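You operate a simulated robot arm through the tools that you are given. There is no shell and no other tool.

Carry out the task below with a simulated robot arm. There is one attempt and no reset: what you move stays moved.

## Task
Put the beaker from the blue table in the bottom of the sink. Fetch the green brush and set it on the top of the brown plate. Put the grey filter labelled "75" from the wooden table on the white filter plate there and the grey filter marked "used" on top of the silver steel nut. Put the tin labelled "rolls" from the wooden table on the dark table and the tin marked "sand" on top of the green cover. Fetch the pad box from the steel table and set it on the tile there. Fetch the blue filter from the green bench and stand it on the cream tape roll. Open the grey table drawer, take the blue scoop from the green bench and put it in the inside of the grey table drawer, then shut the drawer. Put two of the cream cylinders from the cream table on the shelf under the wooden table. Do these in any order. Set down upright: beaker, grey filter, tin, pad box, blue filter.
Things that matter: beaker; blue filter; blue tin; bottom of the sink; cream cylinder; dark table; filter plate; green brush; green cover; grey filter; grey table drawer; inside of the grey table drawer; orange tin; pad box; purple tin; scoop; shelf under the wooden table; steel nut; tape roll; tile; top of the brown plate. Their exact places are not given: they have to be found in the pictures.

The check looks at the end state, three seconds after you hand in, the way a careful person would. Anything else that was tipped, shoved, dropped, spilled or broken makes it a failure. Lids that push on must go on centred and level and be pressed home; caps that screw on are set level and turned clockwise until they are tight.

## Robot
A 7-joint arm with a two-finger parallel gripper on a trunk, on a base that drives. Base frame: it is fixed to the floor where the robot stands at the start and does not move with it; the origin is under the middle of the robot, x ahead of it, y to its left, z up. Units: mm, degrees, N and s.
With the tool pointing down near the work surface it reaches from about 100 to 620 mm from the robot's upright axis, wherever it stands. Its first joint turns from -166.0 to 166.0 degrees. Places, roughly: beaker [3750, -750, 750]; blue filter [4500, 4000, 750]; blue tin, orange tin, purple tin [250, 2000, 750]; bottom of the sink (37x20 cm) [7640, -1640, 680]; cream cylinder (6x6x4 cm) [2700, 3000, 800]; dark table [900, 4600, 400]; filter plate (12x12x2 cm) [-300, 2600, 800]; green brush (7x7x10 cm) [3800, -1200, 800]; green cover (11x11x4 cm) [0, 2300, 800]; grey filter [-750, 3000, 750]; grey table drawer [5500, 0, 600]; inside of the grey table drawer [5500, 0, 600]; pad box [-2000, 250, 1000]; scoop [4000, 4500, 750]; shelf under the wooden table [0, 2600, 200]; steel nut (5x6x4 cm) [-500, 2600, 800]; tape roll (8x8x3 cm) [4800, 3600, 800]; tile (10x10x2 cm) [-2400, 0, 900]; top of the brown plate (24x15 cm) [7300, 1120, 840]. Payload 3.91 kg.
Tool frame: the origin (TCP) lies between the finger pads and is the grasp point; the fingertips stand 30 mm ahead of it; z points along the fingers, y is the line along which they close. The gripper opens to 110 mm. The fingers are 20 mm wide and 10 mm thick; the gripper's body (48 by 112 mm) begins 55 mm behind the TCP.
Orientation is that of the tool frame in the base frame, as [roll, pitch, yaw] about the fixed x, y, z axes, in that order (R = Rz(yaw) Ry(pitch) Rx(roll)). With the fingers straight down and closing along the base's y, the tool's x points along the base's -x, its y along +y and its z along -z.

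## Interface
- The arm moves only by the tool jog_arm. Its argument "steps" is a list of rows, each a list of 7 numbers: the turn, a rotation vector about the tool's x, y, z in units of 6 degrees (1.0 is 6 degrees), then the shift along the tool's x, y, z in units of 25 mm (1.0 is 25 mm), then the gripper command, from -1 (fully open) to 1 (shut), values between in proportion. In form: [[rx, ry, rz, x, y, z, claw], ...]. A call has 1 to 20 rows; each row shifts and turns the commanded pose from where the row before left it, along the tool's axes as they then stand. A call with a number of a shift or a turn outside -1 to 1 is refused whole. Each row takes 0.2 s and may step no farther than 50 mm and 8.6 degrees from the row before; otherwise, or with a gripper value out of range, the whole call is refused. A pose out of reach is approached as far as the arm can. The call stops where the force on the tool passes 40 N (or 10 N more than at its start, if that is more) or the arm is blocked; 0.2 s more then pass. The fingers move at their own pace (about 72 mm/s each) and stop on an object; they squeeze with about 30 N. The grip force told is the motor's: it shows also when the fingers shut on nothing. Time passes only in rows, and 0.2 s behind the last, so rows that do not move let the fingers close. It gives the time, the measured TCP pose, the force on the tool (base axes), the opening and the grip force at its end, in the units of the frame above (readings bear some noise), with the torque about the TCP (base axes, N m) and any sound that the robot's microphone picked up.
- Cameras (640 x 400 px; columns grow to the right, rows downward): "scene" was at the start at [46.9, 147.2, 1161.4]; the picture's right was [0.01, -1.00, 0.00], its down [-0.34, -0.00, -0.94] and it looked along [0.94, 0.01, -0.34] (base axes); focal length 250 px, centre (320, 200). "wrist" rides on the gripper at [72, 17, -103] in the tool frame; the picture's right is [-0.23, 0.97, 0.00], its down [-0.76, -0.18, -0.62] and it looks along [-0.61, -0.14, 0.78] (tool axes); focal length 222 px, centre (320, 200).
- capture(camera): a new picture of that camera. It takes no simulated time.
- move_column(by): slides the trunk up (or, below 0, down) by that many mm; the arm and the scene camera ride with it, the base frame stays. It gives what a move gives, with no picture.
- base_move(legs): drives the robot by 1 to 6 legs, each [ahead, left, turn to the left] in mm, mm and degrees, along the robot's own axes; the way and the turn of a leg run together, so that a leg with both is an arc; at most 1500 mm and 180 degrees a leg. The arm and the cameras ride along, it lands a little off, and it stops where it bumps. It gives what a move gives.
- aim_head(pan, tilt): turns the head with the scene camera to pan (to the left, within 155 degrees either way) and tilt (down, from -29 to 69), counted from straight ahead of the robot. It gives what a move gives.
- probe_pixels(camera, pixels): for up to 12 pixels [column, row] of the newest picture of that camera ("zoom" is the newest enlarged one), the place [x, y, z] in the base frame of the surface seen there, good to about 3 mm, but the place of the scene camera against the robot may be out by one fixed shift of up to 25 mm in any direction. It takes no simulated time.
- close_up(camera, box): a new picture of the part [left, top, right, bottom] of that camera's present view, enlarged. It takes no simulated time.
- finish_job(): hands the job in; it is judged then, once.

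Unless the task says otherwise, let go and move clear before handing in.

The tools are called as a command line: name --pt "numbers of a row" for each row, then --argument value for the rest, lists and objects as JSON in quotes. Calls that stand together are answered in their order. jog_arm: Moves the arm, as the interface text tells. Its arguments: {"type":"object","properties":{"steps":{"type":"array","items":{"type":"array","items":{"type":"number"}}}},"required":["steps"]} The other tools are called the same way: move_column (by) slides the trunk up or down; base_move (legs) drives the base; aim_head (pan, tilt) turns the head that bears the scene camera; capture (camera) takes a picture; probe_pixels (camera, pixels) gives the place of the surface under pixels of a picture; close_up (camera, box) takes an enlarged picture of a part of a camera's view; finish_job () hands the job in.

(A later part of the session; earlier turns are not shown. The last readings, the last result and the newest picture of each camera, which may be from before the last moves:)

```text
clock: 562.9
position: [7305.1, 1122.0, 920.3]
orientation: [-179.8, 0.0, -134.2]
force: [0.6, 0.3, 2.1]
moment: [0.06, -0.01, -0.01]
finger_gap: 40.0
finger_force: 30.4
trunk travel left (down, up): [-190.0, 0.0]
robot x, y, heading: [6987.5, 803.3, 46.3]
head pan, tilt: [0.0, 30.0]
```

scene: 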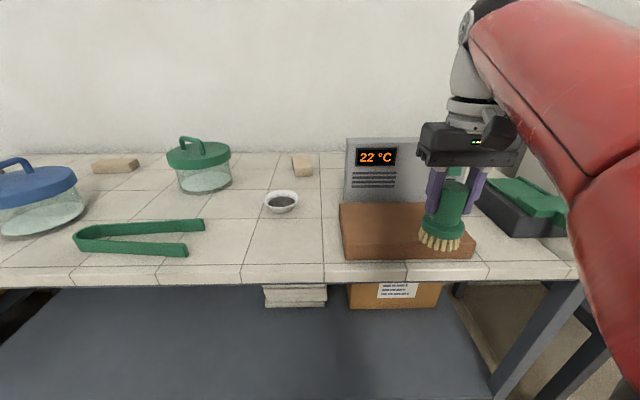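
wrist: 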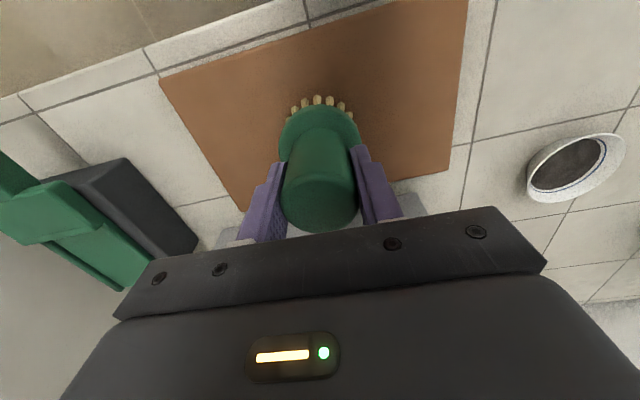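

Touching (2 N up). A touch more, then release and rise.

jog_arm --pt "0 0 0 0 0 0.03 1" --pt "0 0 0 0 0 0 0.2" --pt "0 0 0 0 0 0 -0.2" --pt "0 0 0 0 0 0 -0.4" --pt "0 0 0 0 0 0 -0.4" --pt "0 0 0 0 0 -0.4 -0.4" --pt "0 0 0 0.1 0 -0.8 -0.4" --pt "0 0 0 0.8 0 -0.2 -0.4" --pt "0 0 0 0.8 0 0 -0.4" --pt "0 0 0 0.8 0 0 -0.4" --pt "0 0 0 0.8 0 0 -0.4"

capture --camera "wrist"

close_up --camera "scene" --box '[320, 100, 500, 270]'

```text
clock: 565.3
position: [7247.4, 1062.2, 955.3]
orientation: [-179.8, 0.0, -134.2]
force: [0.4, 0.6, 0.0]
moment: [-0.04, -0.01, 0.0]
finger_gap: 76.8
finger_force: 0.1
trunk travel left (down, up): [-190.0, 0.0]
robot x, y, heading: [6985.6, 804.2, 46.4]
head pan, tilt: [0.0, 30.0]
```

```text
taken
```

wrist: 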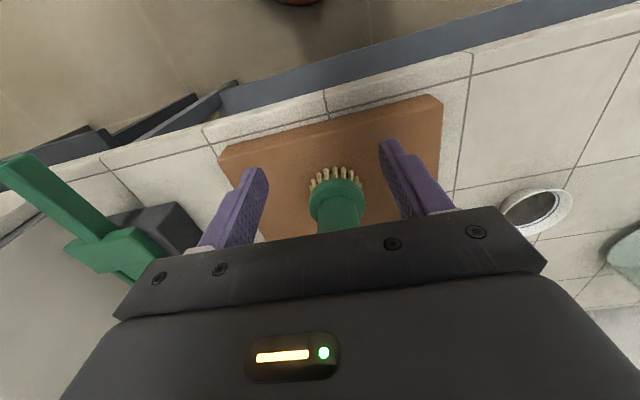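

```text
2.35 times, centred on (410, 185) of scene
```

zoom: 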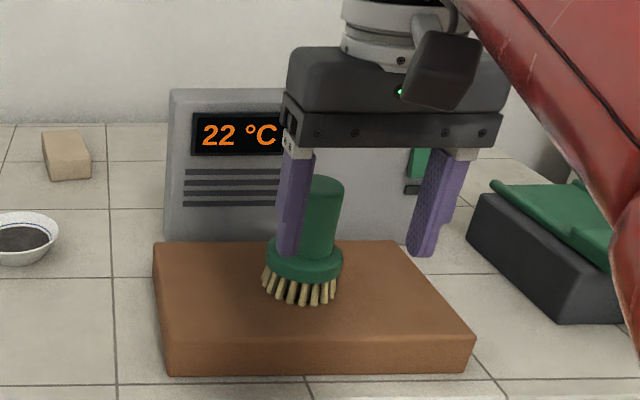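

The brush stands on the brown slab. Next the cream cylinders: I'll retract, back into the aisle and drive left along it to the cream table's back side.

jog_arm --pt "0 0 0 0.8 0 -0.2 -1" --pt "0 0 0 0.6 0 0 -1" --pt "0 0 0 0 0 0 -1"

base_move --legs '[[-400, 0, 0], [0, 1450, 0], [0, 1450, 0], [0, 1400, 0]]'

aim_head --pan 140 --tilt 20

capture --camera "scene"

```text
clock: 566.1
position: [7223.3, 1037.1, 960.7]
orientation: [-179.9, 0.0, -134.2]
force: [0.0, 0.6, 1.0]
moment: [0.02, -0.01, -0.02]
finger_gap: 110.1
finger_force: 0.0
trunk travel left (down, up): [-190.0, 0.0]
robot x, y, heading: [6984.5, 805.6, 46.1]
head pan, tilt: [0.0, 30.0]
```

```text
clock: 588.9
position: [3824.9, 3716.4, 960.6]
orientation: [-179.9, -0.1, -134.0]
force: [0.3, -0.3, -0.1]
moment: [-0.01, -0.04, 0.0]
finger_gap: 110.2
finger_force: 0.0
trunk travel left (down, up): [-190.0, 0.0]
robot x, y, heading: [3588.6, 3482.3, 46.3]
head pan, tilt: [0.0, 30.0]
```

```text
clock: 591.1
position: [3823.1, 3715.9, 961.4]
orientation: [-179.9, 0.0, -133.9]
force: [0.8, 0.0, 0.3]
moment: [-0.02, -0.03, -0.01]
finger_gap: 110.0
finger_force: 0.0
trunk travel left (down, up): [-190.0, 0.0]
robot x, y, heading: [3587.1, 3477.8, 46.3]
head pan, tilt: [140.0, 20.0]
```

```text
taken
```

scene: 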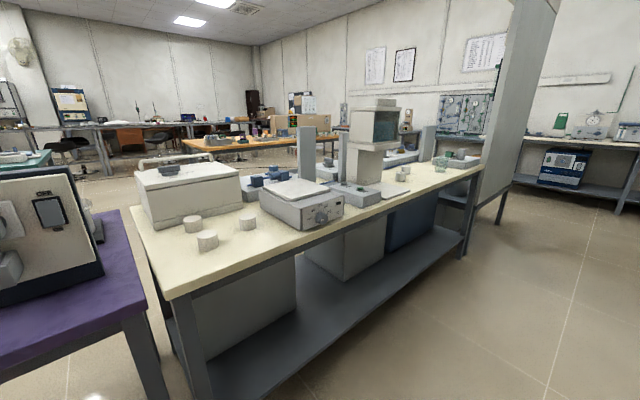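

Three cream cylinders stand at the near corner of the cream table ((193,223), (208,240), (247,222)). Probing and zooming.

close_up --camera "scene" --box '[130, 170, 330, 300]'

probe_pixels --camera "scene" --pixels '[[193, 218], [208, 233], [247, 216], [165, 290], [470, 170], [135, 210], [208, 250], [247, 232], [300, 230], [145, 320]]'

```text
3.08 times, centred on (230, 235) of scene
```

zoom: 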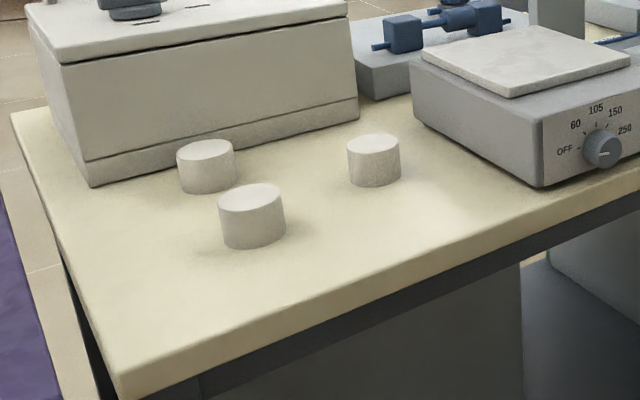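

```text
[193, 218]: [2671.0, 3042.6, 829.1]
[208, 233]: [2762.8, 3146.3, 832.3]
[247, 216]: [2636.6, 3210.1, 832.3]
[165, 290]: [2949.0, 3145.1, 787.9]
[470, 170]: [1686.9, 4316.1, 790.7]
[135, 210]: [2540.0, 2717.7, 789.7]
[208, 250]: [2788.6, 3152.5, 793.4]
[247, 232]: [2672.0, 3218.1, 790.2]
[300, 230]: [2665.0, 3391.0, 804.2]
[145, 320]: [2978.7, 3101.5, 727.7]
```

B (2752,3155) and C (2626,3219) are near the back edge (v≈2835), easy to reach. I'll move to face them: left 450, turn around, ahead.

base_move --legs '[[0, 450, 0], [0, 0, 180], [380, 0, 0]]'

aim_head --pan 0 --tilt 40

capture --camera "scene"

capture --camera "wrist"

```text
clock: 603.1
position: [2746.6, 3289.8, 960.3]
orientation: [-179.9, 0.1, 44.8]
force: [-1.0, 0.3, -1.0]
moment: [0.03, 0.04, 0.0]
finger_gap: 109.9
finger_force: 0.0
trunk travel left (down, up): [-190.0, 0.0]
robot x, y, heading: [2988.1, 3520.8, -135.3]
head pan, tilt: [140.0, 20.0]
```

```text
clock: 605.3
position: [2746.2, 3291.0, 960.5]
orientation: [-179.9, -0.1, 44.8]
force: [-0.2, 0.6, -0.3]
moment: [0.02, 0.0, 0.05]
finger_gap: 110.3
finger_force: 0.0
trunk travel left (down, up): [-190.0, 0.0]
robot x, y, heading: [2987.0, 3519.8, -134.9]
head pan, tilt: [0.0, 40.0]
```

```text
taken
```

scene: 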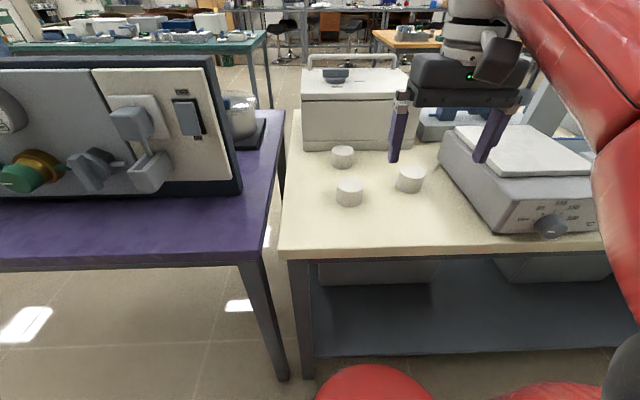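

```text
taken
```

wrist: 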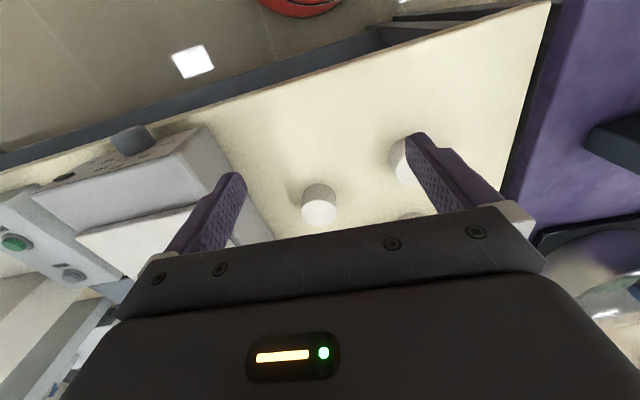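

C is straight ahead at (320,205) and B to the left at (405,160) in the wrist view. Probing.

probe_pixels --camera "wrist" --pixels '[[320, 212], [304, 210], [336, 206], [320, 190], [395, 160], [408, 215], [320, 150], [400, 150]]'

probe_pixels --camera "scene" --pixels '[[349, 185], [409, 174], [342, 152], [349, 203], [409, 190], [320, 240], [337, 188], [362, 188]]'

```text
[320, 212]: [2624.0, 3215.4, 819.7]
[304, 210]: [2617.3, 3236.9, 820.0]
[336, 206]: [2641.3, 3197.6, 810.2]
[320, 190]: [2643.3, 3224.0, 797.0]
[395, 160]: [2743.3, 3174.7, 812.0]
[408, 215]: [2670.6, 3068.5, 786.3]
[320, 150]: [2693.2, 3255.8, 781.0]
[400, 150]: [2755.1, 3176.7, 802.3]
```

```text
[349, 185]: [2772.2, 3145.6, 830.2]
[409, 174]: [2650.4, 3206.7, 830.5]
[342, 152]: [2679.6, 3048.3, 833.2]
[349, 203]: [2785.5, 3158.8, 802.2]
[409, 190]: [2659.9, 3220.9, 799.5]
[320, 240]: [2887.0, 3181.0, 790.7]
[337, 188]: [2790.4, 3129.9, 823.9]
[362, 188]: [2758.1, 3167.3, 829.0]
```

C's top centre is near (2624,3215), z≈820. Hovering over it for a closer look.

jog_arm --pt "0 0 0 -0.8 -0.18 0.4 -1" --pt "0 0 0 -0.8 -0.18 0.4 -1" --pt "0 0 0 -0.8 -0.18 0.4 -1" --pt "0 0 0 -0.8 -0.18 0.4 -1" --pt "0 0 0 -0.8 -0.18 0.4 -1" --pt "0 0 0 -0.8 -0.18 0.4 -1" --pt "0 0 0 -0.8 -0.18 0.4 -1" --pt "0 0 0 0 0 0 -1"

capture --camera "wrist"

```text
clock: 607.1
position: [2624.8, 3212.7, 891.6]
orientation: [-179.9, 0.1, 44.8]
force: [0.3, -0.1, -0.1]
moment: [0.01, 0.01, -0.01]
finger_gap: 110.0
finger_force: 0.0
trunk travel left (down, up): [-190.0, 0.0]
robot x, y, heading: [2987.9, 3518.3, -134.8]
head pan, tilt: [0.0, 40.0]
```

```text
taken
```

wrist: 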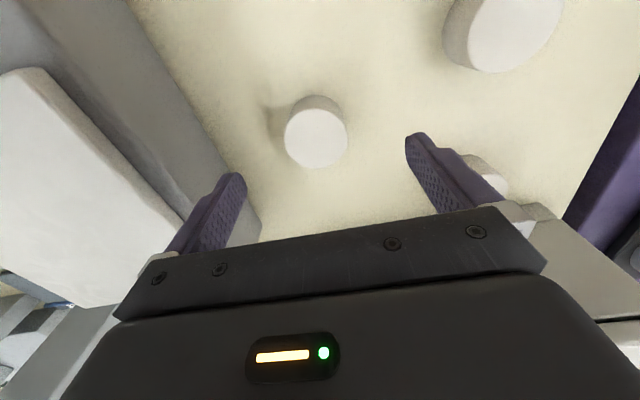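

probe_pixels --camera "wrist" --pixels '[[316, 137], [286, 134], [346, 134], [316, 166], [316, 110], [490, 50], [485, 175], [220, 220]]'

```text
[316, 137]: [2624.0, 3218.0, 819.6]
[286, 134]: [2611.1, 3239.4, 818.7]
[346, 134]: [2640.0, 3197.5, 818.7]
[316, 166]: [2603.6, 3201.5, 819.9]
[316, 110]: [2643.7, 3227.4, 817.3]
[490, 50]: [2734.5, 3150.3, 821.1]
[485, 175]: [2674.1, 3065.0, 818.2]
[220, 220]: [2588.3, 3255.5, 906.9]
```

C is centred at (2624.5,3216.5), about 51 mm across, top z 819.5. Since it must go onto a low shelf under a table, I'll grip it with the tool tilted 35° so it can be set down with the wrist outside the table edge. Checking the heater's edge to the right first.

probe_pixels --camera "wrist" --pixels '[[190, 110], [170, 60], [225, 165], [250, 225], [240, 200], [160, 150]]'

jog_arm --pt "0 -0.9 0 0.1 0 0 -0.45" --pt "0 -0.9 0 0.1 0 0 -0.45" --pt "0 -0.9 0 0 0 0 -0.45" --pt "0 -0.9 0 0 0 0 -0.45" --pt "0 -0.9 0 0 0 0 -0.45" --pt "0 -0.9 0 0 0 0 -0.45" --pt "0 -0.43 0 0 0 0 -0.45" --pt "0 0 0 0 0 0 -0.45"

capture --camera "wrist"

capture --camera "scene"

```text
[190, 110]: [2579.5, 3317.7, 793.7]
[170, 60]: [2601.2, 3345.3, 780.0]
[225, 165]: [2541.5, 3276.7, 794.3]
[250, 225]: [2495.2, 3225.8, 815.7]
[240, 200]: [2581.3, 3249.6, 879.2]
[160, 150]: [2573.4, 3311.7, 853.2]
```

```text
clock: 608.9
position: [2629.9, 3218.9, 890.0]
orientation: [-179.9, 34.9, 44.8]
force: [0.3, 0.2, -0.4]
moment: [0.01, 0.01, 0.02]
finger_gap: 79.9
finger_force: 0.2
trunk travel left (down, up): [-190.0, 0.0]
robot x, y, heading: [2986.1, 3519.1, -134.7]
head pan, tilt: [0.0, 40.0]
```

```text
taken
```

wrist: 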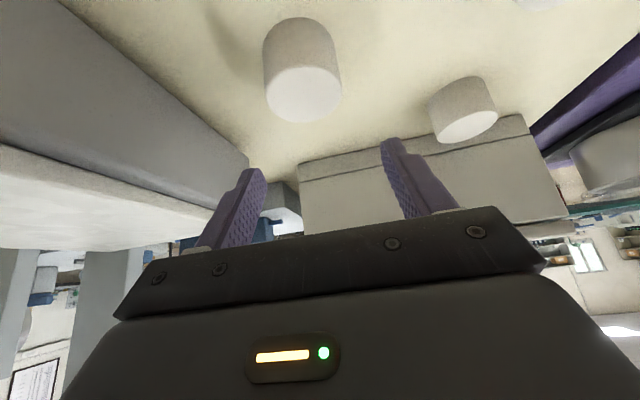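

```text
taken
```

scene: 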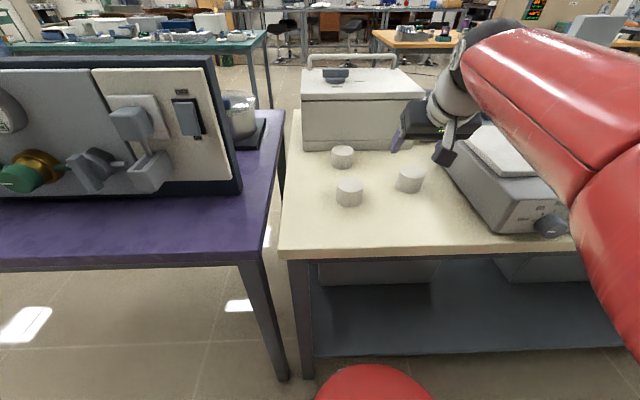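

The heater's side is 101 mm right of C, fine. Descending vertically with the 35° tilt to z≈813 and gripping.

jog_arm --pt "0 0 0 0.39 -0.02 0.66 -0.45" --pt "0 0 0 0.39 -0.02 0.66 -0.45" --pt "0 0 0 0.39 -0.02 0.66 -0.45" --pt "0 0 0 0.3 -0.02 0.5 -0.45" --pt "0 0 0 0 0 0 -0.45"

capture --camera "wrist"

close_up --camera "scene" --box '[320, 110, 480, 230]'

```text
clock: 610.1
position: [2623.1, 3215.9, 818.9]
orientation: [-179.8, 34.9, 44.9]
force: [-0.6, 0.7, 0.5]
moment: [-0.03, 0.0, 0.02]
finger_gap: 79.7
finger_force: 0.1
trunk travel left (down, up): [-190.0, 0.0]
robot x, y, heading: [2989.4, 3521.1, -134.8]
head pan, tilt: [0.0, 40.0]
```

```text
taken
```

wrist: 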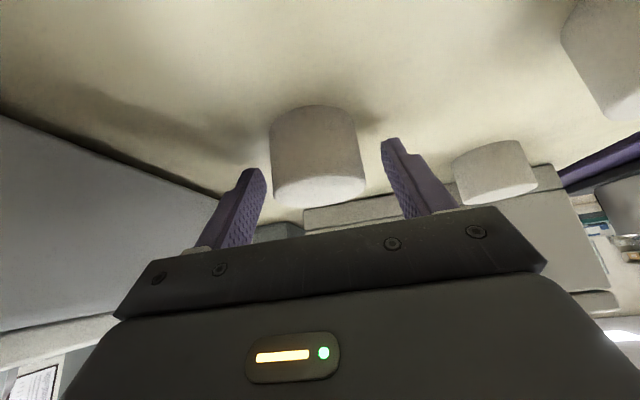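

```text
3.33 times, centred on (400, 170) of scene
```

zoom: 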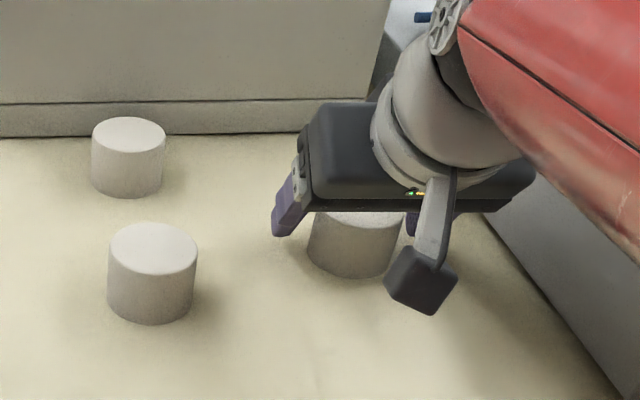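

Centred. Lowering 5 mm more and closing, then a small vertical lift.

jog_arm --pt "0 0 0 0.12 0.02 0.17 -0.45" --pt "0 0 0 0 0 0 -0.45" --pt "0 0 0 0 0 0 1" --pt "0 0 0 0 0 0 1" --pt "0 0 0 0 0 0 1" --pt "0 0 0 0 0 0 1" --pt "0 0 0 -0.06 0 -0.08 1" --pt "0 0 0 -0.12 0 -0.16 1" --pt "0 0 0 -0.2 0 -0.3 1" --pt "0 0 0 0 0 0 1"

capture --camera "wrist"

close_up --camera "scene" --box '[320, 110, 480, 230]'

```text
clock: 612.3
position: [2623.1, 3215.2, 828.9]
orientation: [-179.9, 35.1, 44.8]
force: [0.2, 0.1, 0.1]
moment: [-0.01, 0.01, -0.04]
finger_gap: 52.3
finger_force: 30.1
trunk travel left (down, up): [-190.0, 0.0]
robot x, y, heading: [2985.2, 3525.6, -134.8]
head pan, tilt: [0.0, 40.0]
```

```text
taken
```

wrist: 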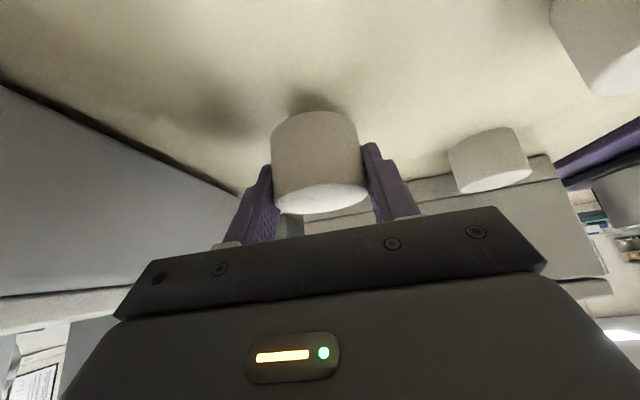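

```text
3.33 times, centred on (400, 170) of scene
```

zoom: 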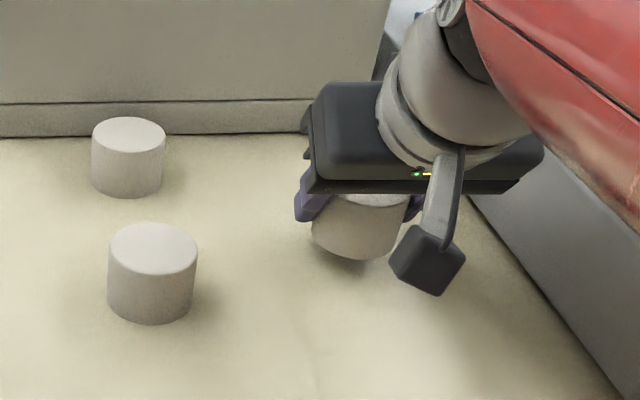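

Held firmly (52 mm). Lifting and retracting moderately, then driving: back, sideways to the gap, through it, and along the middle aisle.

jog_arm --pt "0 0 0 -0.5 0 -0.7 1" --pt "0 0 0 -0.57 0 -0.82 1" --pt "0 0 0 -0.57 0 -0.82 1" --pt "0 0 0 -0.57 0 -0.82 1" --pt "0 0 0 0.7 0 -0.5 1" --pt "0 0 0 0.7 0 -0.5 1" --pt "0 0 0 0.7 0 -0.5 1" --pt "0 0 0 0.7 0 -0.5 1" --pt "0 0 0 0 0 0 1"

base_move --legs '[[-400, 0, 1.3], [0, 1250, 0], [0, 1250, 0]]'

aim_head --pan 0 --tilt 20

capture --camera "scene"

```text
clock: 614.3
position: [2684.5, 3276.2, 927.6]
orientation: [-179.9, 35.0, 44.8]
force: [-0.4, -0.2, -0.5]
moment: [-0.05, 0.01, 0.0]
finger_gap: 52.8
finger_force: 30.1
trunk travel left (down, up): [-190.0, 0.0]
robot x, y, heading: [2989.6, 3519.9, -135.0]
head pan, tilt: [0.0, 40.0]
```

```text
clock: 628.8
position: [4816.6, 1825.6, 928.7]
orientation: [-179.9, 35.0, 47.1]
force: [0.1, 0.0, 0.5]
moment: [-0.02, 0.02, -0.01]
finger_gap: 52.8
finger_force: 29.6
trunk travel left (down, up): [-190.0, 0.0]
robot x, y, heading: [5111.6, 2081.1, -132.3]
head pan, tilt: [0.0, 40.0]
```

```text
clock: 629.6
position: [4815.4, 1824.2, 927.9]
orientation: [-179.9, 34.9, 47.2]
force: [0.4, -0.1, 0.1]
moment: [0.01, -0.01, 0.03]
finger_gap: 52.6
finger_force: 30.1
trunk travel left (down, up): [-190.0, 0.0]
robot x, y, heading: [5109.5, 2084.3, -132.6]
head pan, tilt: [0.0, 20.0]
```

```text
taken
```

scene: 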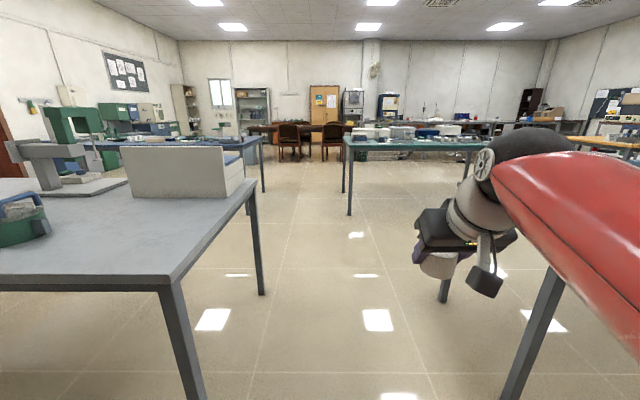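

The gap lies ahead between the grey table (left) and purple table (right). Squaring up and driving through, then right along the middle aisle.

base_move --legs '[[0, -30, -1], [1000, 0, 0], [1000, 0, 0]]'

base_move --legs '[[0, -1400, 0], [0, -1400, 0], [0, -450, 0]]'

aim_head --pan 10 --tilt 30

capture --camera "scene"

```text
clock: 640.0
position: [3404.2, 404.2, 928.4]
orientation: [-179.9, 35.0, 46.0]
force: [-0.2, 0.3, -0.8]
moment: [-0.03, 0.0, 0.02]
finger_gap: 52.4
finger_force: 30.1
trunk travel left (down, up): [-190.0, 0.0]
robot x, y, heading: [3699.8, 655.2, -133.5]
head pan, tilt: [0.0, 20.0]
```

```text
clock: 655.9
position: [1066.1, 2663.1, 927.4]
orientation: [-179.9, 34.9, 44.9]
force: [0.6, -0.2, -0.9]
moment: [0.02, 0.02, -0.02]
finger_gap: 52.6
finger_force: 29.6
trunk travel left (down, up): [-190.0, 0.0]
robot x, y, heading: [1370.1, 2908.8, -134.8]
head pan, tilt: [0.0, 20.0]
```

```text
clock: 656.6
position: [1066.8, 2664.2, 929.1]
orientation: [-179.9, 35.0, 44.9]
force: [0.3, 0.7, -0.5]
moment: [0.01, 0.01, 0.02]
finger_gap: 52.7
finger_force: 30.9
trunk travel left (down, up): [-190.0, 0.0]
robot x, y, heading: [1370.0, 2909.0, -134.5]
head pan, tilt: [10.0, 30.0]
```

```text
taken
```

scene: 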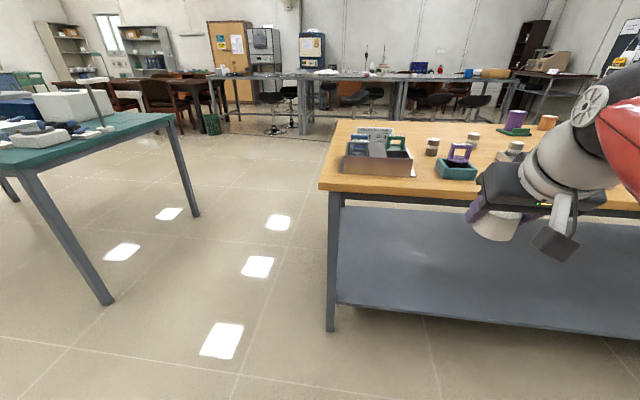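

The wooden table's back side is ahead with its shelf at (480,270). Probing shelf and table edges.

probe_pixels --camera "scene" --pixels '[[328, 186], [345, 300], [500, 325], [420, 260], [420, 202], [345, 208], [430, 197], [500, 280], [332, 325], [600, 334]]'

close_up --camera "scene" --box '[310, 160, 560, 340]'

```text
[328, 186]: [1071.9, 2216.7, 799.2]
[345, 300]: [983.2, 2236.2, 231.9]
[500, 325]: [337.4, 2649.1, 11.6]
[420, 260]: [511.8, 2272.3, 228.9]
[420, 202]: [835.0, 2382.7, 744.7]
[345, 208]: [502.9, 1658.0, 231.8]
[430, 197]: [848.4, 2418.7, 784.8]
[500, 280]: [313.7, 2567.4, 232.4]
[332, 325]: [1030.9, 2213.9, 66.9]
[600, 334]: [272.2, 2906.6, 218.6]
```

```text
2.22 times, centred on (435, 250) of scene
```

zoom: 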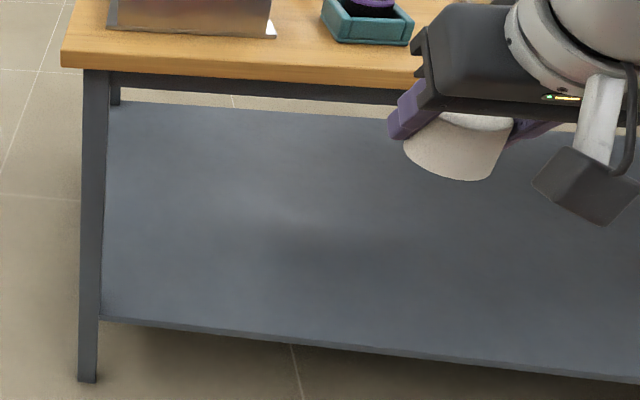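

Shelf top is z≈221, its edge at v≈831; the apron's underside is z≈734. I'll lower the arm here in the open aisle, then drive in under the table top. First trunk down and extend to r≈480.

base_move --legs '[[0, 0, 1]]'

move_column --by -190

jog_arm --pt "0 0 0 -0.82 0 0.57 1" --pt "0 0 0 -0.82 0 0.57 1" --pt "0 0 0 -0.82 0 0.57 1" --pt "0 0 0 -0.5 0 0.35 1" --pt "0 0 0 0.5 0 0.7 1" --pt "0 0 0 0.57 0 0.82 1" --pt "0 0 0 0.57 0 0.82 1" --pt "0 0 0 0.57 0 0.82 1" --pt "0 0 0 0.57 0 0.82 1" --pt "0 0 0 0.57 0 0.82 1" --pt "0 0 0 0.57 0 0.82 1" --pt "0 0 0 0.57 0 0.82 1" --pt "0 0 0 0 0 0 1"

capture --camera "scene"

```text
clock: 657.3
position: [1070.5, 2659.7, 927.8]
orientation: [-179.9, 35.0, 45.7]
force: [0.0, -0.4, 0.1]
moment: [0.03, -0.01, 0.02]
finger_gap: 52.6
finger_force: 30.0
trunk travel left (down, up): [-190.0, 0.0]
robot x, y, heading: [1372.2, 2908.9, -134.1]
head pan, tilt: [10.0, 30.0]
```

```text
clock: 659.4
position: [1071.2, 2659.3, 740.1]
orientation: [-179.9, 34.9, 45.8]
force: [-0.5, -0.6, -0.4]
moment: [-0.02, -0.01, 0.0]
finger_gap: 52.3
finger_force: 30.2
trunk travel left (down, up): [0.0, 190.0]
robot x, y, heading: [1372.0, 2911.1, -133.8]
head pan, tilt: [10.0, 30.0]
```

```text
clock: 662.2
position: [1006.5, 2593.8, 541.9]
orientation: [-179.9, 35.0, 45.9]
force: [-0.1, 0.8, -1.4]
moment: [0.01, -0.01, -0.02]
finger_gap: 52.9
finger_force: 30.1
trunk travel left (down, up): [0.0, 190.0]
robot x, y, heading: [1369.7, 2909.6, -133.6]
head pan, tilt: [10.0, 30.0]
```

```text
taken
```

scene: 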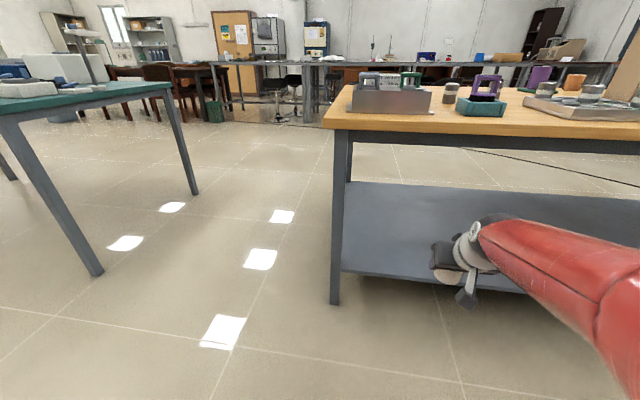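

Lowering well. Continuing down toward z≈290 in the open aisle.

jog_arm --pt "0 0 0 0.57 0 0.82 1" --pt "0 0 0 0.57 0 0.82 1" --pt "0 0 0 0.57 0 0.82 1" --pt "0 0 0 0.57 0 0.82 1" --pt "0 0 0 0.57 0 0.82 1" --pt "0 0 0 0 0 0 1"

aim_head --pan -20 --tilt 50

capture --camera "scene"

```text
clock: 663.6
position: [1006.4, 2591.6, 418.0]
orientation: [-179.9, 35.0, 45.8]
force: [0.5, -0.3, -0.8]
moment: [0.01, 0.01, -0.01]
finger_gap: 52.6
finger_force: 30.2
trunk travel left (down, up): [0.0, 190.0]
robot x, y, heading: [1370.8, 2910.5, -134.0]
head pan, tilt: [10.0, 30.0]
```

```text
clock: 664.5
position: [1006.4, 2593.1, 419.0]
orientation: [-179.8, 34.9, 45.8]
force: [-0.2, -0.3, -0.3]
moment: [0.03, -0.03, 0.0]
finger_gap: 52.4
finger_force: 29.6
trunk travel left (down, up): [0.0, 190.0]
robot x, y, heading: [1374.0, 2906.1, -133.9]
head pan, tilt: [-20.0, 50.0]
```

```text
taken
```

scene: 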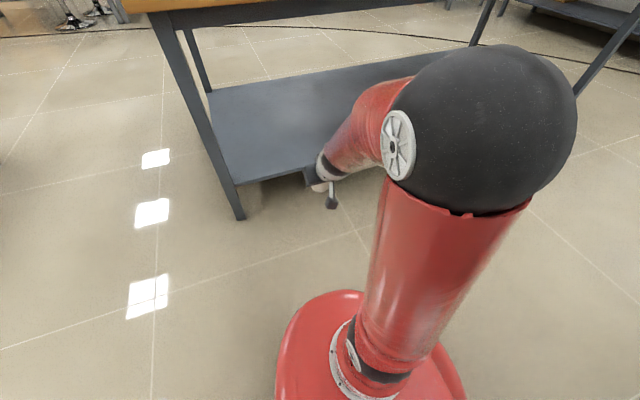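

The arm is folded with its elbow up. Before driving under the table I'll probe where elbow and forearm are relative to the table edge.

probe_pixels --camera "scene" --pixels '[[480, 60], [480, 130], [420, 100], [390, 100], [360, 120], [400, 220], [330, 150], [330, 200], [545, 80], [350, 300]]'

```text
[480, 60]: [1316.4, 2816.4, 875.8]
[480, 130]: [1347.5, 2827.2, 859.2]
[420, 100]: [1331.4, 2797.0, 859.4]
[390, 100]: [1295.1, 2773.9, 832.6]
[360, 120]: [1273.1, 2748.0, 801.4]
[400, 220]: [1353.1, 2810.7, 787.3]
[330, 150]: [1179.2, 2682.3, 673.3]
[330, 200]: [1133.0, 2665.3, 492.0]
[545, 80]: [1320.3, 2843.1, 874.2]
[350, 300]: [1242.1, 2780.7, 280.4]
```

Forearm passes the table-edge plane at z≈600, well below the apron (734). Lowering another 125 mm here.

jog_arm --pt "0 0 0 0.57 0 0.82 1" --pt "0 0 0 0.57 0 0.82 1" --pt "0 0 0 0.57 0 0.82 1" --pt "0 0 0 0.57 0 0.82 1" --pt "0 0 0 0.57 0 0.82 1" --pt "0 0 0 0 0 0 1"

capture --camera "wrist"

capture --camera "scene"

```text
clock: 665.9
position: [1009.0, 2591.4, 313.6]
orientation: [-179.9, 35.1, 45.9]
force: [1.0, -1.3, 0.0]
moment: [0.05, 0.0, -0.03]
finger_gap: 52.6
finger_force: 30.4
out of reach, approached as far as the arm can: row 2, 3
trunk travel left (down, up): [0.0, 190.0]
robot x, y, heading: [1371.9, 2910.9, -133.9]
head pan, tilt: [-20.0, 50.0]
```

```text
taken
```

wrist: 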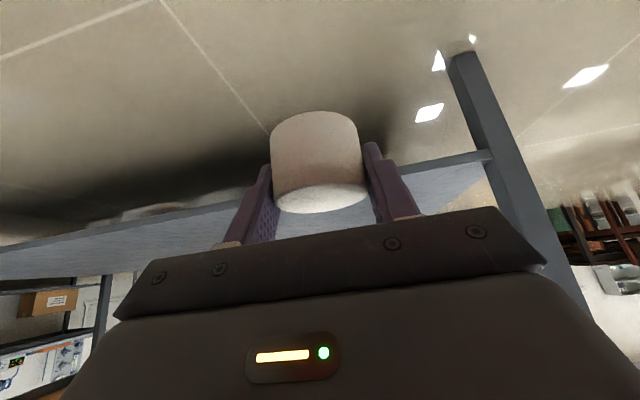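

```text
taken
```

scene: 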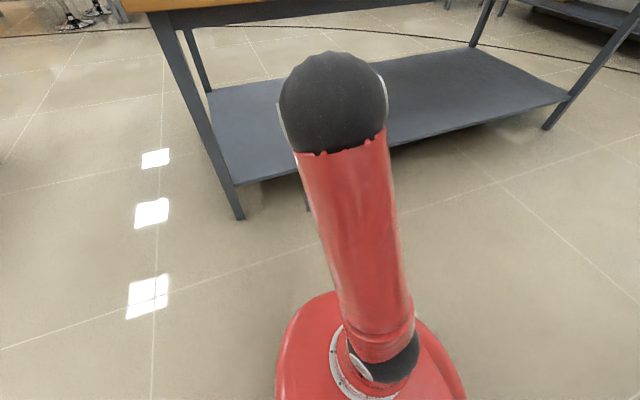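

TCP is at z≈314; the elbow has swung to a new posture. Probing where it is now.

probe_pixels --camera "scene" --pixels '[[330, 60], [330, 100], [335, 130], [290, 100], [380, 100], [310, 200], [345, 160], [330, 53]]'

aim_head --pan 20 --tilt 45

capture --camera "scene"

```text
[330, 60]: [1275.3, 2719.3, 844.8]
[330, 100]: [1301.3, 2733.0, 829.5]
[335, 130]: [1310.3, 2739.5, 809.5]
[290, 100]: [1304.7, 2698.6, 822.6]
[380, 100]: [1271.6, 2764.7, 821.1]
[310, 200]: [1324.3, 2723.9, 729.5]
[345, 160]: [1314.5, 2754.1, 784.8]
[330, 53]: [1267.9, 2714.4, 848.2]
```

```text
clock: 667.0
position: [1008.3, 2591.7, 314.1]
orientation: [-179.9, 35.0, 45.8]
force: [0.1, 0.3, -0.2]
moment: [-0.02, 0.04, -0.02]
finger_gap: 52.6
finger_force: 30.3
trunk travel left (down, up): [0.0, 190.0]
robot x, y, heading: [1369.7, 2908.2, -134.0]
head pan, tilt: [20.0, 45.0]
```

```text
taken
```

scene: 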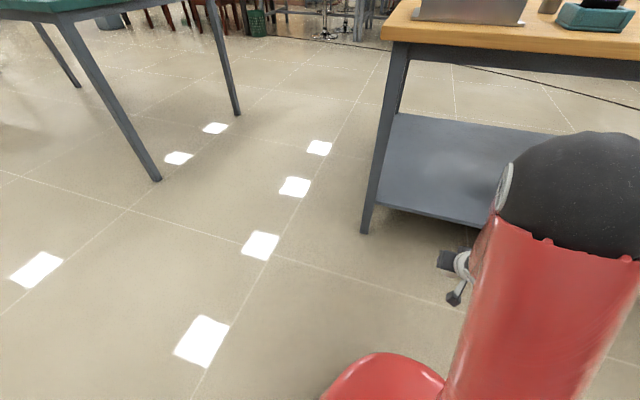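

Elbow sits about 190–255 mm ahead, clear of the table edge plane (340). I'll lower one more step, then check.

jog_arm --pt "0 0 0 0.5 0 0.72 1" --pt "0 0 0 0 0 0 1"

close_up --camera "scene" --box '[360, 200, 540, 330]'

```text
clock: 667.6
position: [1008.5, 2592.2, 292.3]
orientation: [-179.9, 35.0, 45.7]
force: [-0.3, 0.5, -0.7]
moment: [-0.01, 0.0, -0.01]
finger_gap: 52.6
finger_force: 29.5
trunk travel left (down, up): [0.0, 190.0]
robot x, y, heading: [1371.3, 2909.2, -133.8]
head pan, tilt: [20.0, 45.0]
```

```text
3.08 times, centred on (450, 265) of scene
```

zoom: 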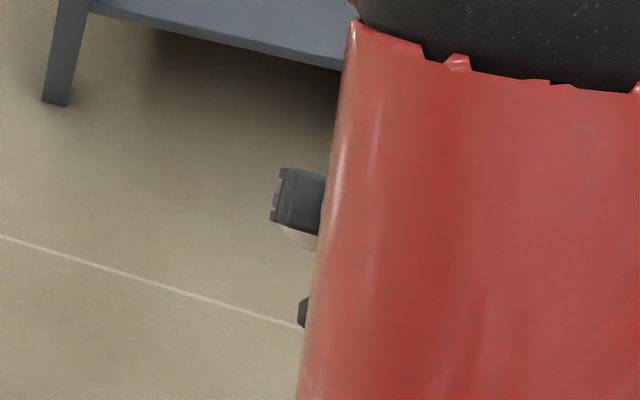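

I'll test here, in free space, that the set-down height (about 254) is reachable, then come back up.

jog_arm --pt "0 0 0 0.44 0 0.63 1" --pt "0 0 0 0.44 0 0.63 1" --pt "0 0 0 0 0 0 1"

jog_arm --pt "0 0 0 -0.44 0 -0.63 1" --pt "0 0 0 -0.44 0 -0.63 1" --pt "0 0 0 0 0 0 1"

capture --camera "wrist"

```text
clock: 668.4
position: [1009.1, 2590.1, 253.2]
orientation: [-179.8, 35.0, 45.7]
force: [0.5, 1.0, 0.2]
moment: [0.0, 0.01, 0.01]
finger_gap: 52.7
finger_force: 30.1
trunk travel left (down, up): [0.0, 190.0]
robot x, y, heading: [1371.1, 2906.1, -134.0]
head pan, tilt: [20.0, 45.0]
```

```text
clock: 669.2
position: [1009.6, 2593.0, 293.0]
orientation: [-179.9, 35.0, 45.8]
force: [-0.4, 0.0, -0.9]
moment: [-0.01, 0.01, 0.0]
finger_gap: 52.5
finger_force: 30.4
trunk travel left (down, up): [0.0, 190.0]
robot x, y, heading: [1372.6, 2908.7, -134.0]
head pan, tilt: [20.0, 45.0]
```

```text
taken
```

wrist: 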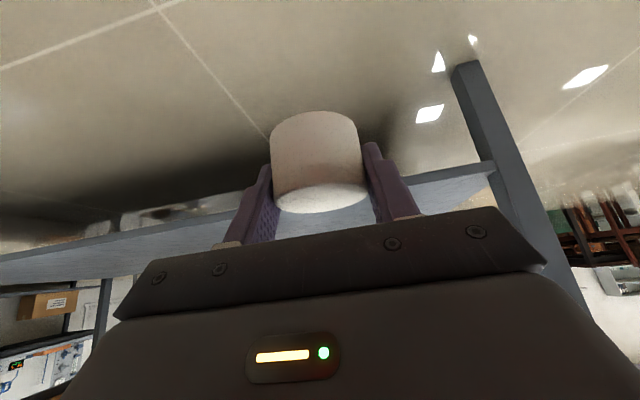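

Reachable. Driving in under the table top: 200 mm first, then checking.

base_move --legs '[[200, 0, 0]]'

capture --camera "wrist"

capture --camera "scene"

```text
clock: 670.8
position: [870.6, 2448.7, 292.8]
orientation: [-179.9, 35.0, 45.7]
force: [-0.4, -0.3, -0.4]
moment: [-0.02, 0.01, 0.0]
finger_gap: 52.6
finger_force: 30.1
trunk travel left (down, up): [0.0, 190.0]
robot x, y, heading: [1231.0, 2764.4, -134.2]
head pan, tilt: [20.0, 45.0]
```

```text
taken
```

wrist: 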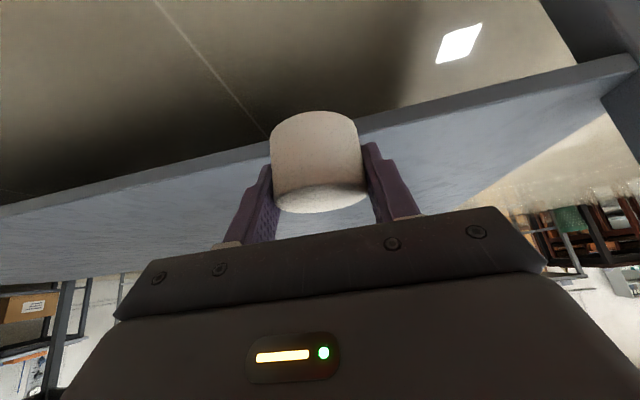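

```text
taken
```

scene: 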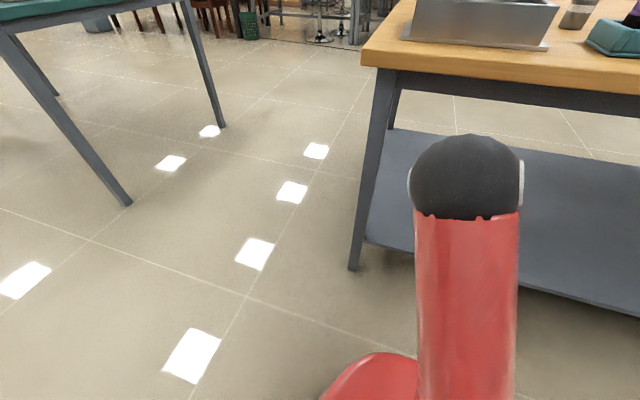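

Probing the shelf's edge and surface with the wrist camera.

probe_pixels --camera "wrist" --pixels '[[430, 123], [450, 150], [200, 180], [150, 210], [400, 140], [480, 110]]'

```text
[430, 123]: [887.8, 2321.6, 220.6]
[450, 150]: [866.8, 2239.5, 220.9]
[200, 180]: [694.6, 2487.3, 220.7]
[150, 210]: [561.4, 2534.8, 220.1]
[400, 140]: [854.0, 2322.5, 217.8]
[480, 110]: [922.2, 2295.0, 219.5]
```

Shelf top z 220.5, edge about 75 mm ahead of the cylinder. Driving 175 mm more.

base_move --legs '[[175, 0, 0]]'

capture --camera "wrist"

capture --camera "scene"

```text
clock: 672.3
position: [749.9, 2321.2, 292.4]
orientation: [-179.9, 35.1, 45.9]
force: [0.3, 0.2, -0.2]
moment: [-0.01, 0.0, 0.01]
finger_gap: 52.5
finger_force: 30.3
trunk travel left (down, up): [0.0, 190.0]
robot x, y, heading: [1110.5, 2640.6, -133.8]
head pan, tilt: [20.0, 45.0]
```

```text
taken
```

wrist: 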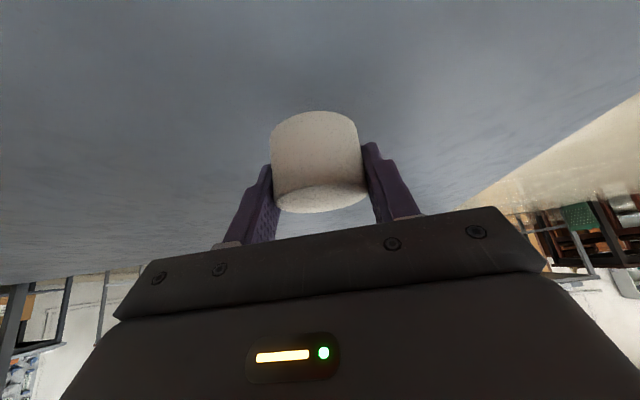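

```text
taken
```

scene: 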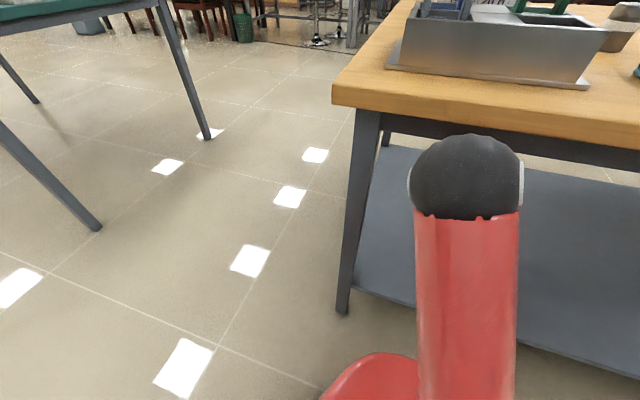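

Well inside the shelf. Lowering 35 mm, then in small steps.

jog_arm --pt "0 0 0 0.4 0 0.57 1" --pt "0 0 0 0.28 0 0.41 1" --pt "0 0 0 0.1 0 0.14 1" --pt "0 0 0 0.03 0 0.05 1" --pt "0 0 0 0 0 0 1"

```text
clock: 673.5
position: [750.6, 2321.2, 257.5]
orientation: [-179.9, 35.0, 45.9]
force: [0.3, 0.1, -0.8]
moment: [-0.02, 0.01, 0.01]
finger_gap: 52.3
finger_force: 29.7
trunk travel left (down, up): [0.0, 190.0]
robot x, y, heading: [1108.4, 2640.3, -133.5]
head pan, tilt: [20.0, 45.0]
```

jog_arm --pt "0 0 0 0.034 0 0.05 1" --pt "0 0 0 0.034 0 0.05 1" --pt "0 0 0 0.034 0 0.05 1" --pt "0 0 0 0 0 0 1"

```text
clock: 674.5
position: [750.9, 2321.0, 253.7]
orientation: [-179.9, 35.1, 45.9]
force: [-0.1, 0.8, -0.3]
moment: [0.0, 0.02, -0.02]
finger_gap: 52.7
finger_force: 29.8
trunk travel left (down, up): [0.0, 190.0]
robot x, y, heading: [1110.8, 2638.2, -133.9]
head pan, tilt: [20.0, 45.0]
```

jog_arm --pt "0 0 0 0.025 0 0.035 1" --pt "0 0 0 0.025 0 0.035 1" --pt "0 0 0 0 0 0 1"

```text
clock: 675.3
position: [751.3, 2322.5, 252.3]
orientation: [-179.9, 35.1, 45.9]
force: [2.4, 3.4, 28.8]
moment: [0.06, -0.11, -0.01]
finger_gap: 52.4
finger_force: 29.2
trunk travel left (down, up): [0.0, 190.0]
robot x, y, heading: [1111.0, 2636.8, -133.9]
head pan, tilt: [20.0, 45.0]
```

Contact. Easing, opening, rising vertically, then backing the base out.

jog_arm --pt "0 0 0 -0.015 0 -0.02 1" --pt "0 0 0 0 0 0 0.2" --pt "0 0 0 0 0 0 -0.2" --pt "0 0 0 0 0 0 -0.4" --pt "0 0 0 0 0 0 -0.4" --pt "0 0 0 -0.2 0 -0.3 -0.4" --pt "0 0 0 -0.4 0 -0.57 -0.4" --pt "0 0 0 -0.5 0 -0.72 -0.4" --pt "0 0 0 -0.2 0 -0.3 -0.4" --pt "0 0 0 0 0 0 -0.4"

capture --camera "wrist"

```text
clock: 677.5
position: [750.8, 2322.3, 307.8]
orientation: [-179.8, 35.0, 46.0]
force: [-0.2, 0.7, -0.2]
moment: [0.0, 0.02, -0.03]
finger_gap: 76.8
finger_force: 0.0
trunk travel left (down, up): [0.0, 190.0]
robot x, y, heading: [1107.7, 2639.2, -133.8]
head pan, tilt: [20.0, 45.0]
```

```text
taken
```

wrist: 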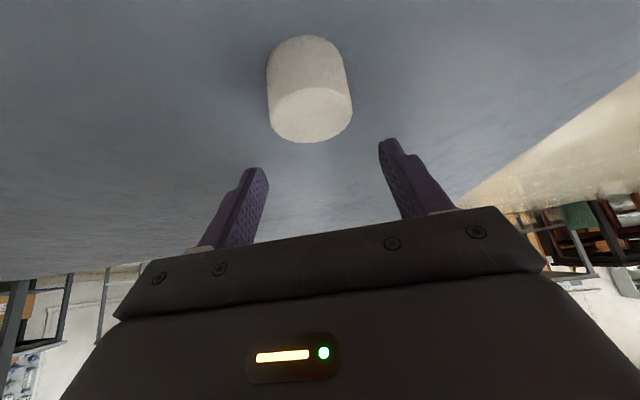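

The first cylinder stands on the shelf. Backing the base out and raising the arm.

base_move --legs '[[-390, 0, 0]]'

aim_head --pan 0 --tilt 35

capture --camera "scene"

jog_arm --pt "0 0 0 -0.5 0 -0.7 -0.4" --pt "0 0 0 -0.57 0 -0.82 -0.4" --pt "0 0 0 -0.57 0 -0.82 -0.4" --pt "0 0 0 -0.57 0 -0.82 -0.4" --pt "0 0 0 -0.57 0 -0.82 -0.4" --pt "0 0 0 -0.57 0 -0.82 -0.4" --pt "0 0 0 -0.57 0 -0.82 -0.4" --pt "0 0 0 -0.57 0 -0.82 -0.4" --pt "0 0 0 -0.57 0 -0.82 -0.4" --pt "0 0 0 -0.57 0 -0.82 -0.4" --pt "0 0 0 -0.57 0 -0.82 -0.4" --pt "0 0 0 -0.57 0 -0.82 -0.4" --pt "0 0 0 -0.57 0 -0.82 -0.4" --pt "0 0 0 -0.57 0 -0.82 -0.4" --pt "0 0 0 -0.57 0 -0.82 -0.4" --pt "0 0 0 -0.57 0 -0.82 -0.4" --pt "0 0 0 -0.57 0 -0.82 -0.4"

move_column --by 190

capture --camera "scene"

```text
clock: 680.0
position: [1019.3, 2605.5, 308.1]
orientation: [-179.9, 35.0, 45.6]
force: [-0.2, 0.0, 1.2]
moment: [0.0, 0.01, 0.05]
finger_gap: 76.9
finger_force: 0.1
trunk travel left (down, up): [0.0, 190.0]
robot x, y, heading: [1383.4, 2919.6, -134.3]
head pan, tilt: [20.0, 45.0]
```

```text
clock: 680.8
position: [1019.4, 2604.9, 308.0]
orientation: [-179.9, 35.0, 45.6]
force: [0.2, -0.1, -1.4]
moment: [-0.06, 0.0, 0.01]
finger_gap: 76.8
finger_force: 0.0
trunk travel left (down, up): [0.0, 190.0]
robot x, y, heading: [1381.7, 2918.4, -134.1]
head pan, tilt: [0.0, 35.0]
```

```text
taken
```

scene: 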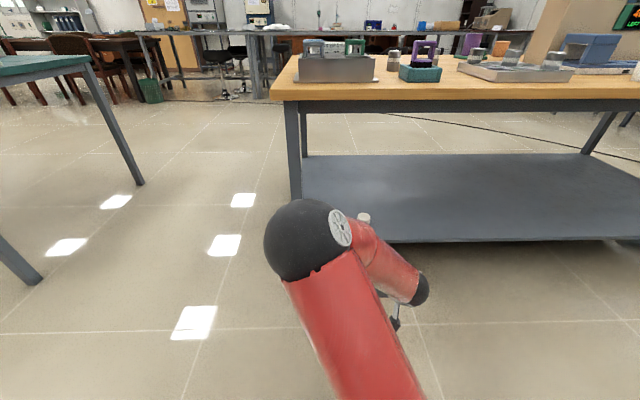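

```text
clock: 684.4
position: [1021.5, 2606.4, 729.0]
orientation: [-179.9, 35.1, 45.4]
force: [1.4, 0.1, -1.2]
moment: [0.01, -0.01, -0.02]
finger_gap: 77.2
finger_force: 0.1
trunk travel left (down, up): [0.0, 190.0]
robot x, y, heading: [1379.5, 2917.6, -134.0]
head pan, tilt: [0.0, 35.0]
```

```text
clock: 686.5
position: [1022.2, 2606.4, 918.0]
orientation: [-179.9, 35.0, 45.6]
force: [-0.1, 0.7, 0.7]
moment: [-0.02, 0.03, 0.01]
finger_gap: 76.8
finger_force: 0.0
trunk travel left (down, up): [-190.0, 0.0]
robot x, y, heading: [1381.9, 2919.1, -134.4]
head pan, tilt: [0.0, 35.0]
```

```text
taken
```

scene: 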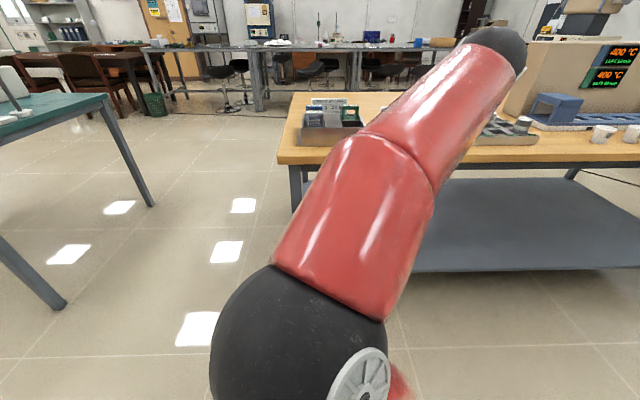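

The arm's elbow has flipped to the left side of the robot. I'll probe where it sticks out, as that matters for driving.

probe_pixels --camera "scene" --pixels '[[250, 320], [300, 300], [340, 340], [220, 360], [340, 220], [420, 110], [490, 50], [350, 390]]'

capture --camera "wrist"

```text
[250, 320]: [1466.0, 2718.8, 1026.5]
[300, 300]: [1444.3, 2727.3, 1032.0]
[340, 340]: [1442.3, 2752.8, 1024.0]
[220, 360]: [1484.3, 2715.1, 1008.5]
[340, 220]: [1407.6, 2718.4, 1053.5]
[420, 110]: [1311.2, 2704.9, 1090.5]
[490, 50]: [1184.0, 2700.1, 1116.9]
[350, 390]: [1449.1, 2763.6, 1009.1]
```

```text
taken
```

wrist: 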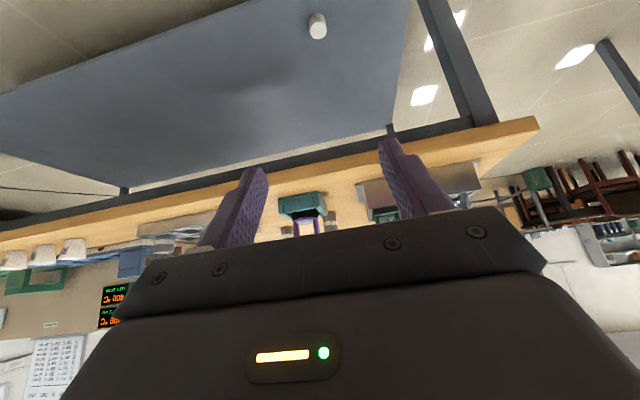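

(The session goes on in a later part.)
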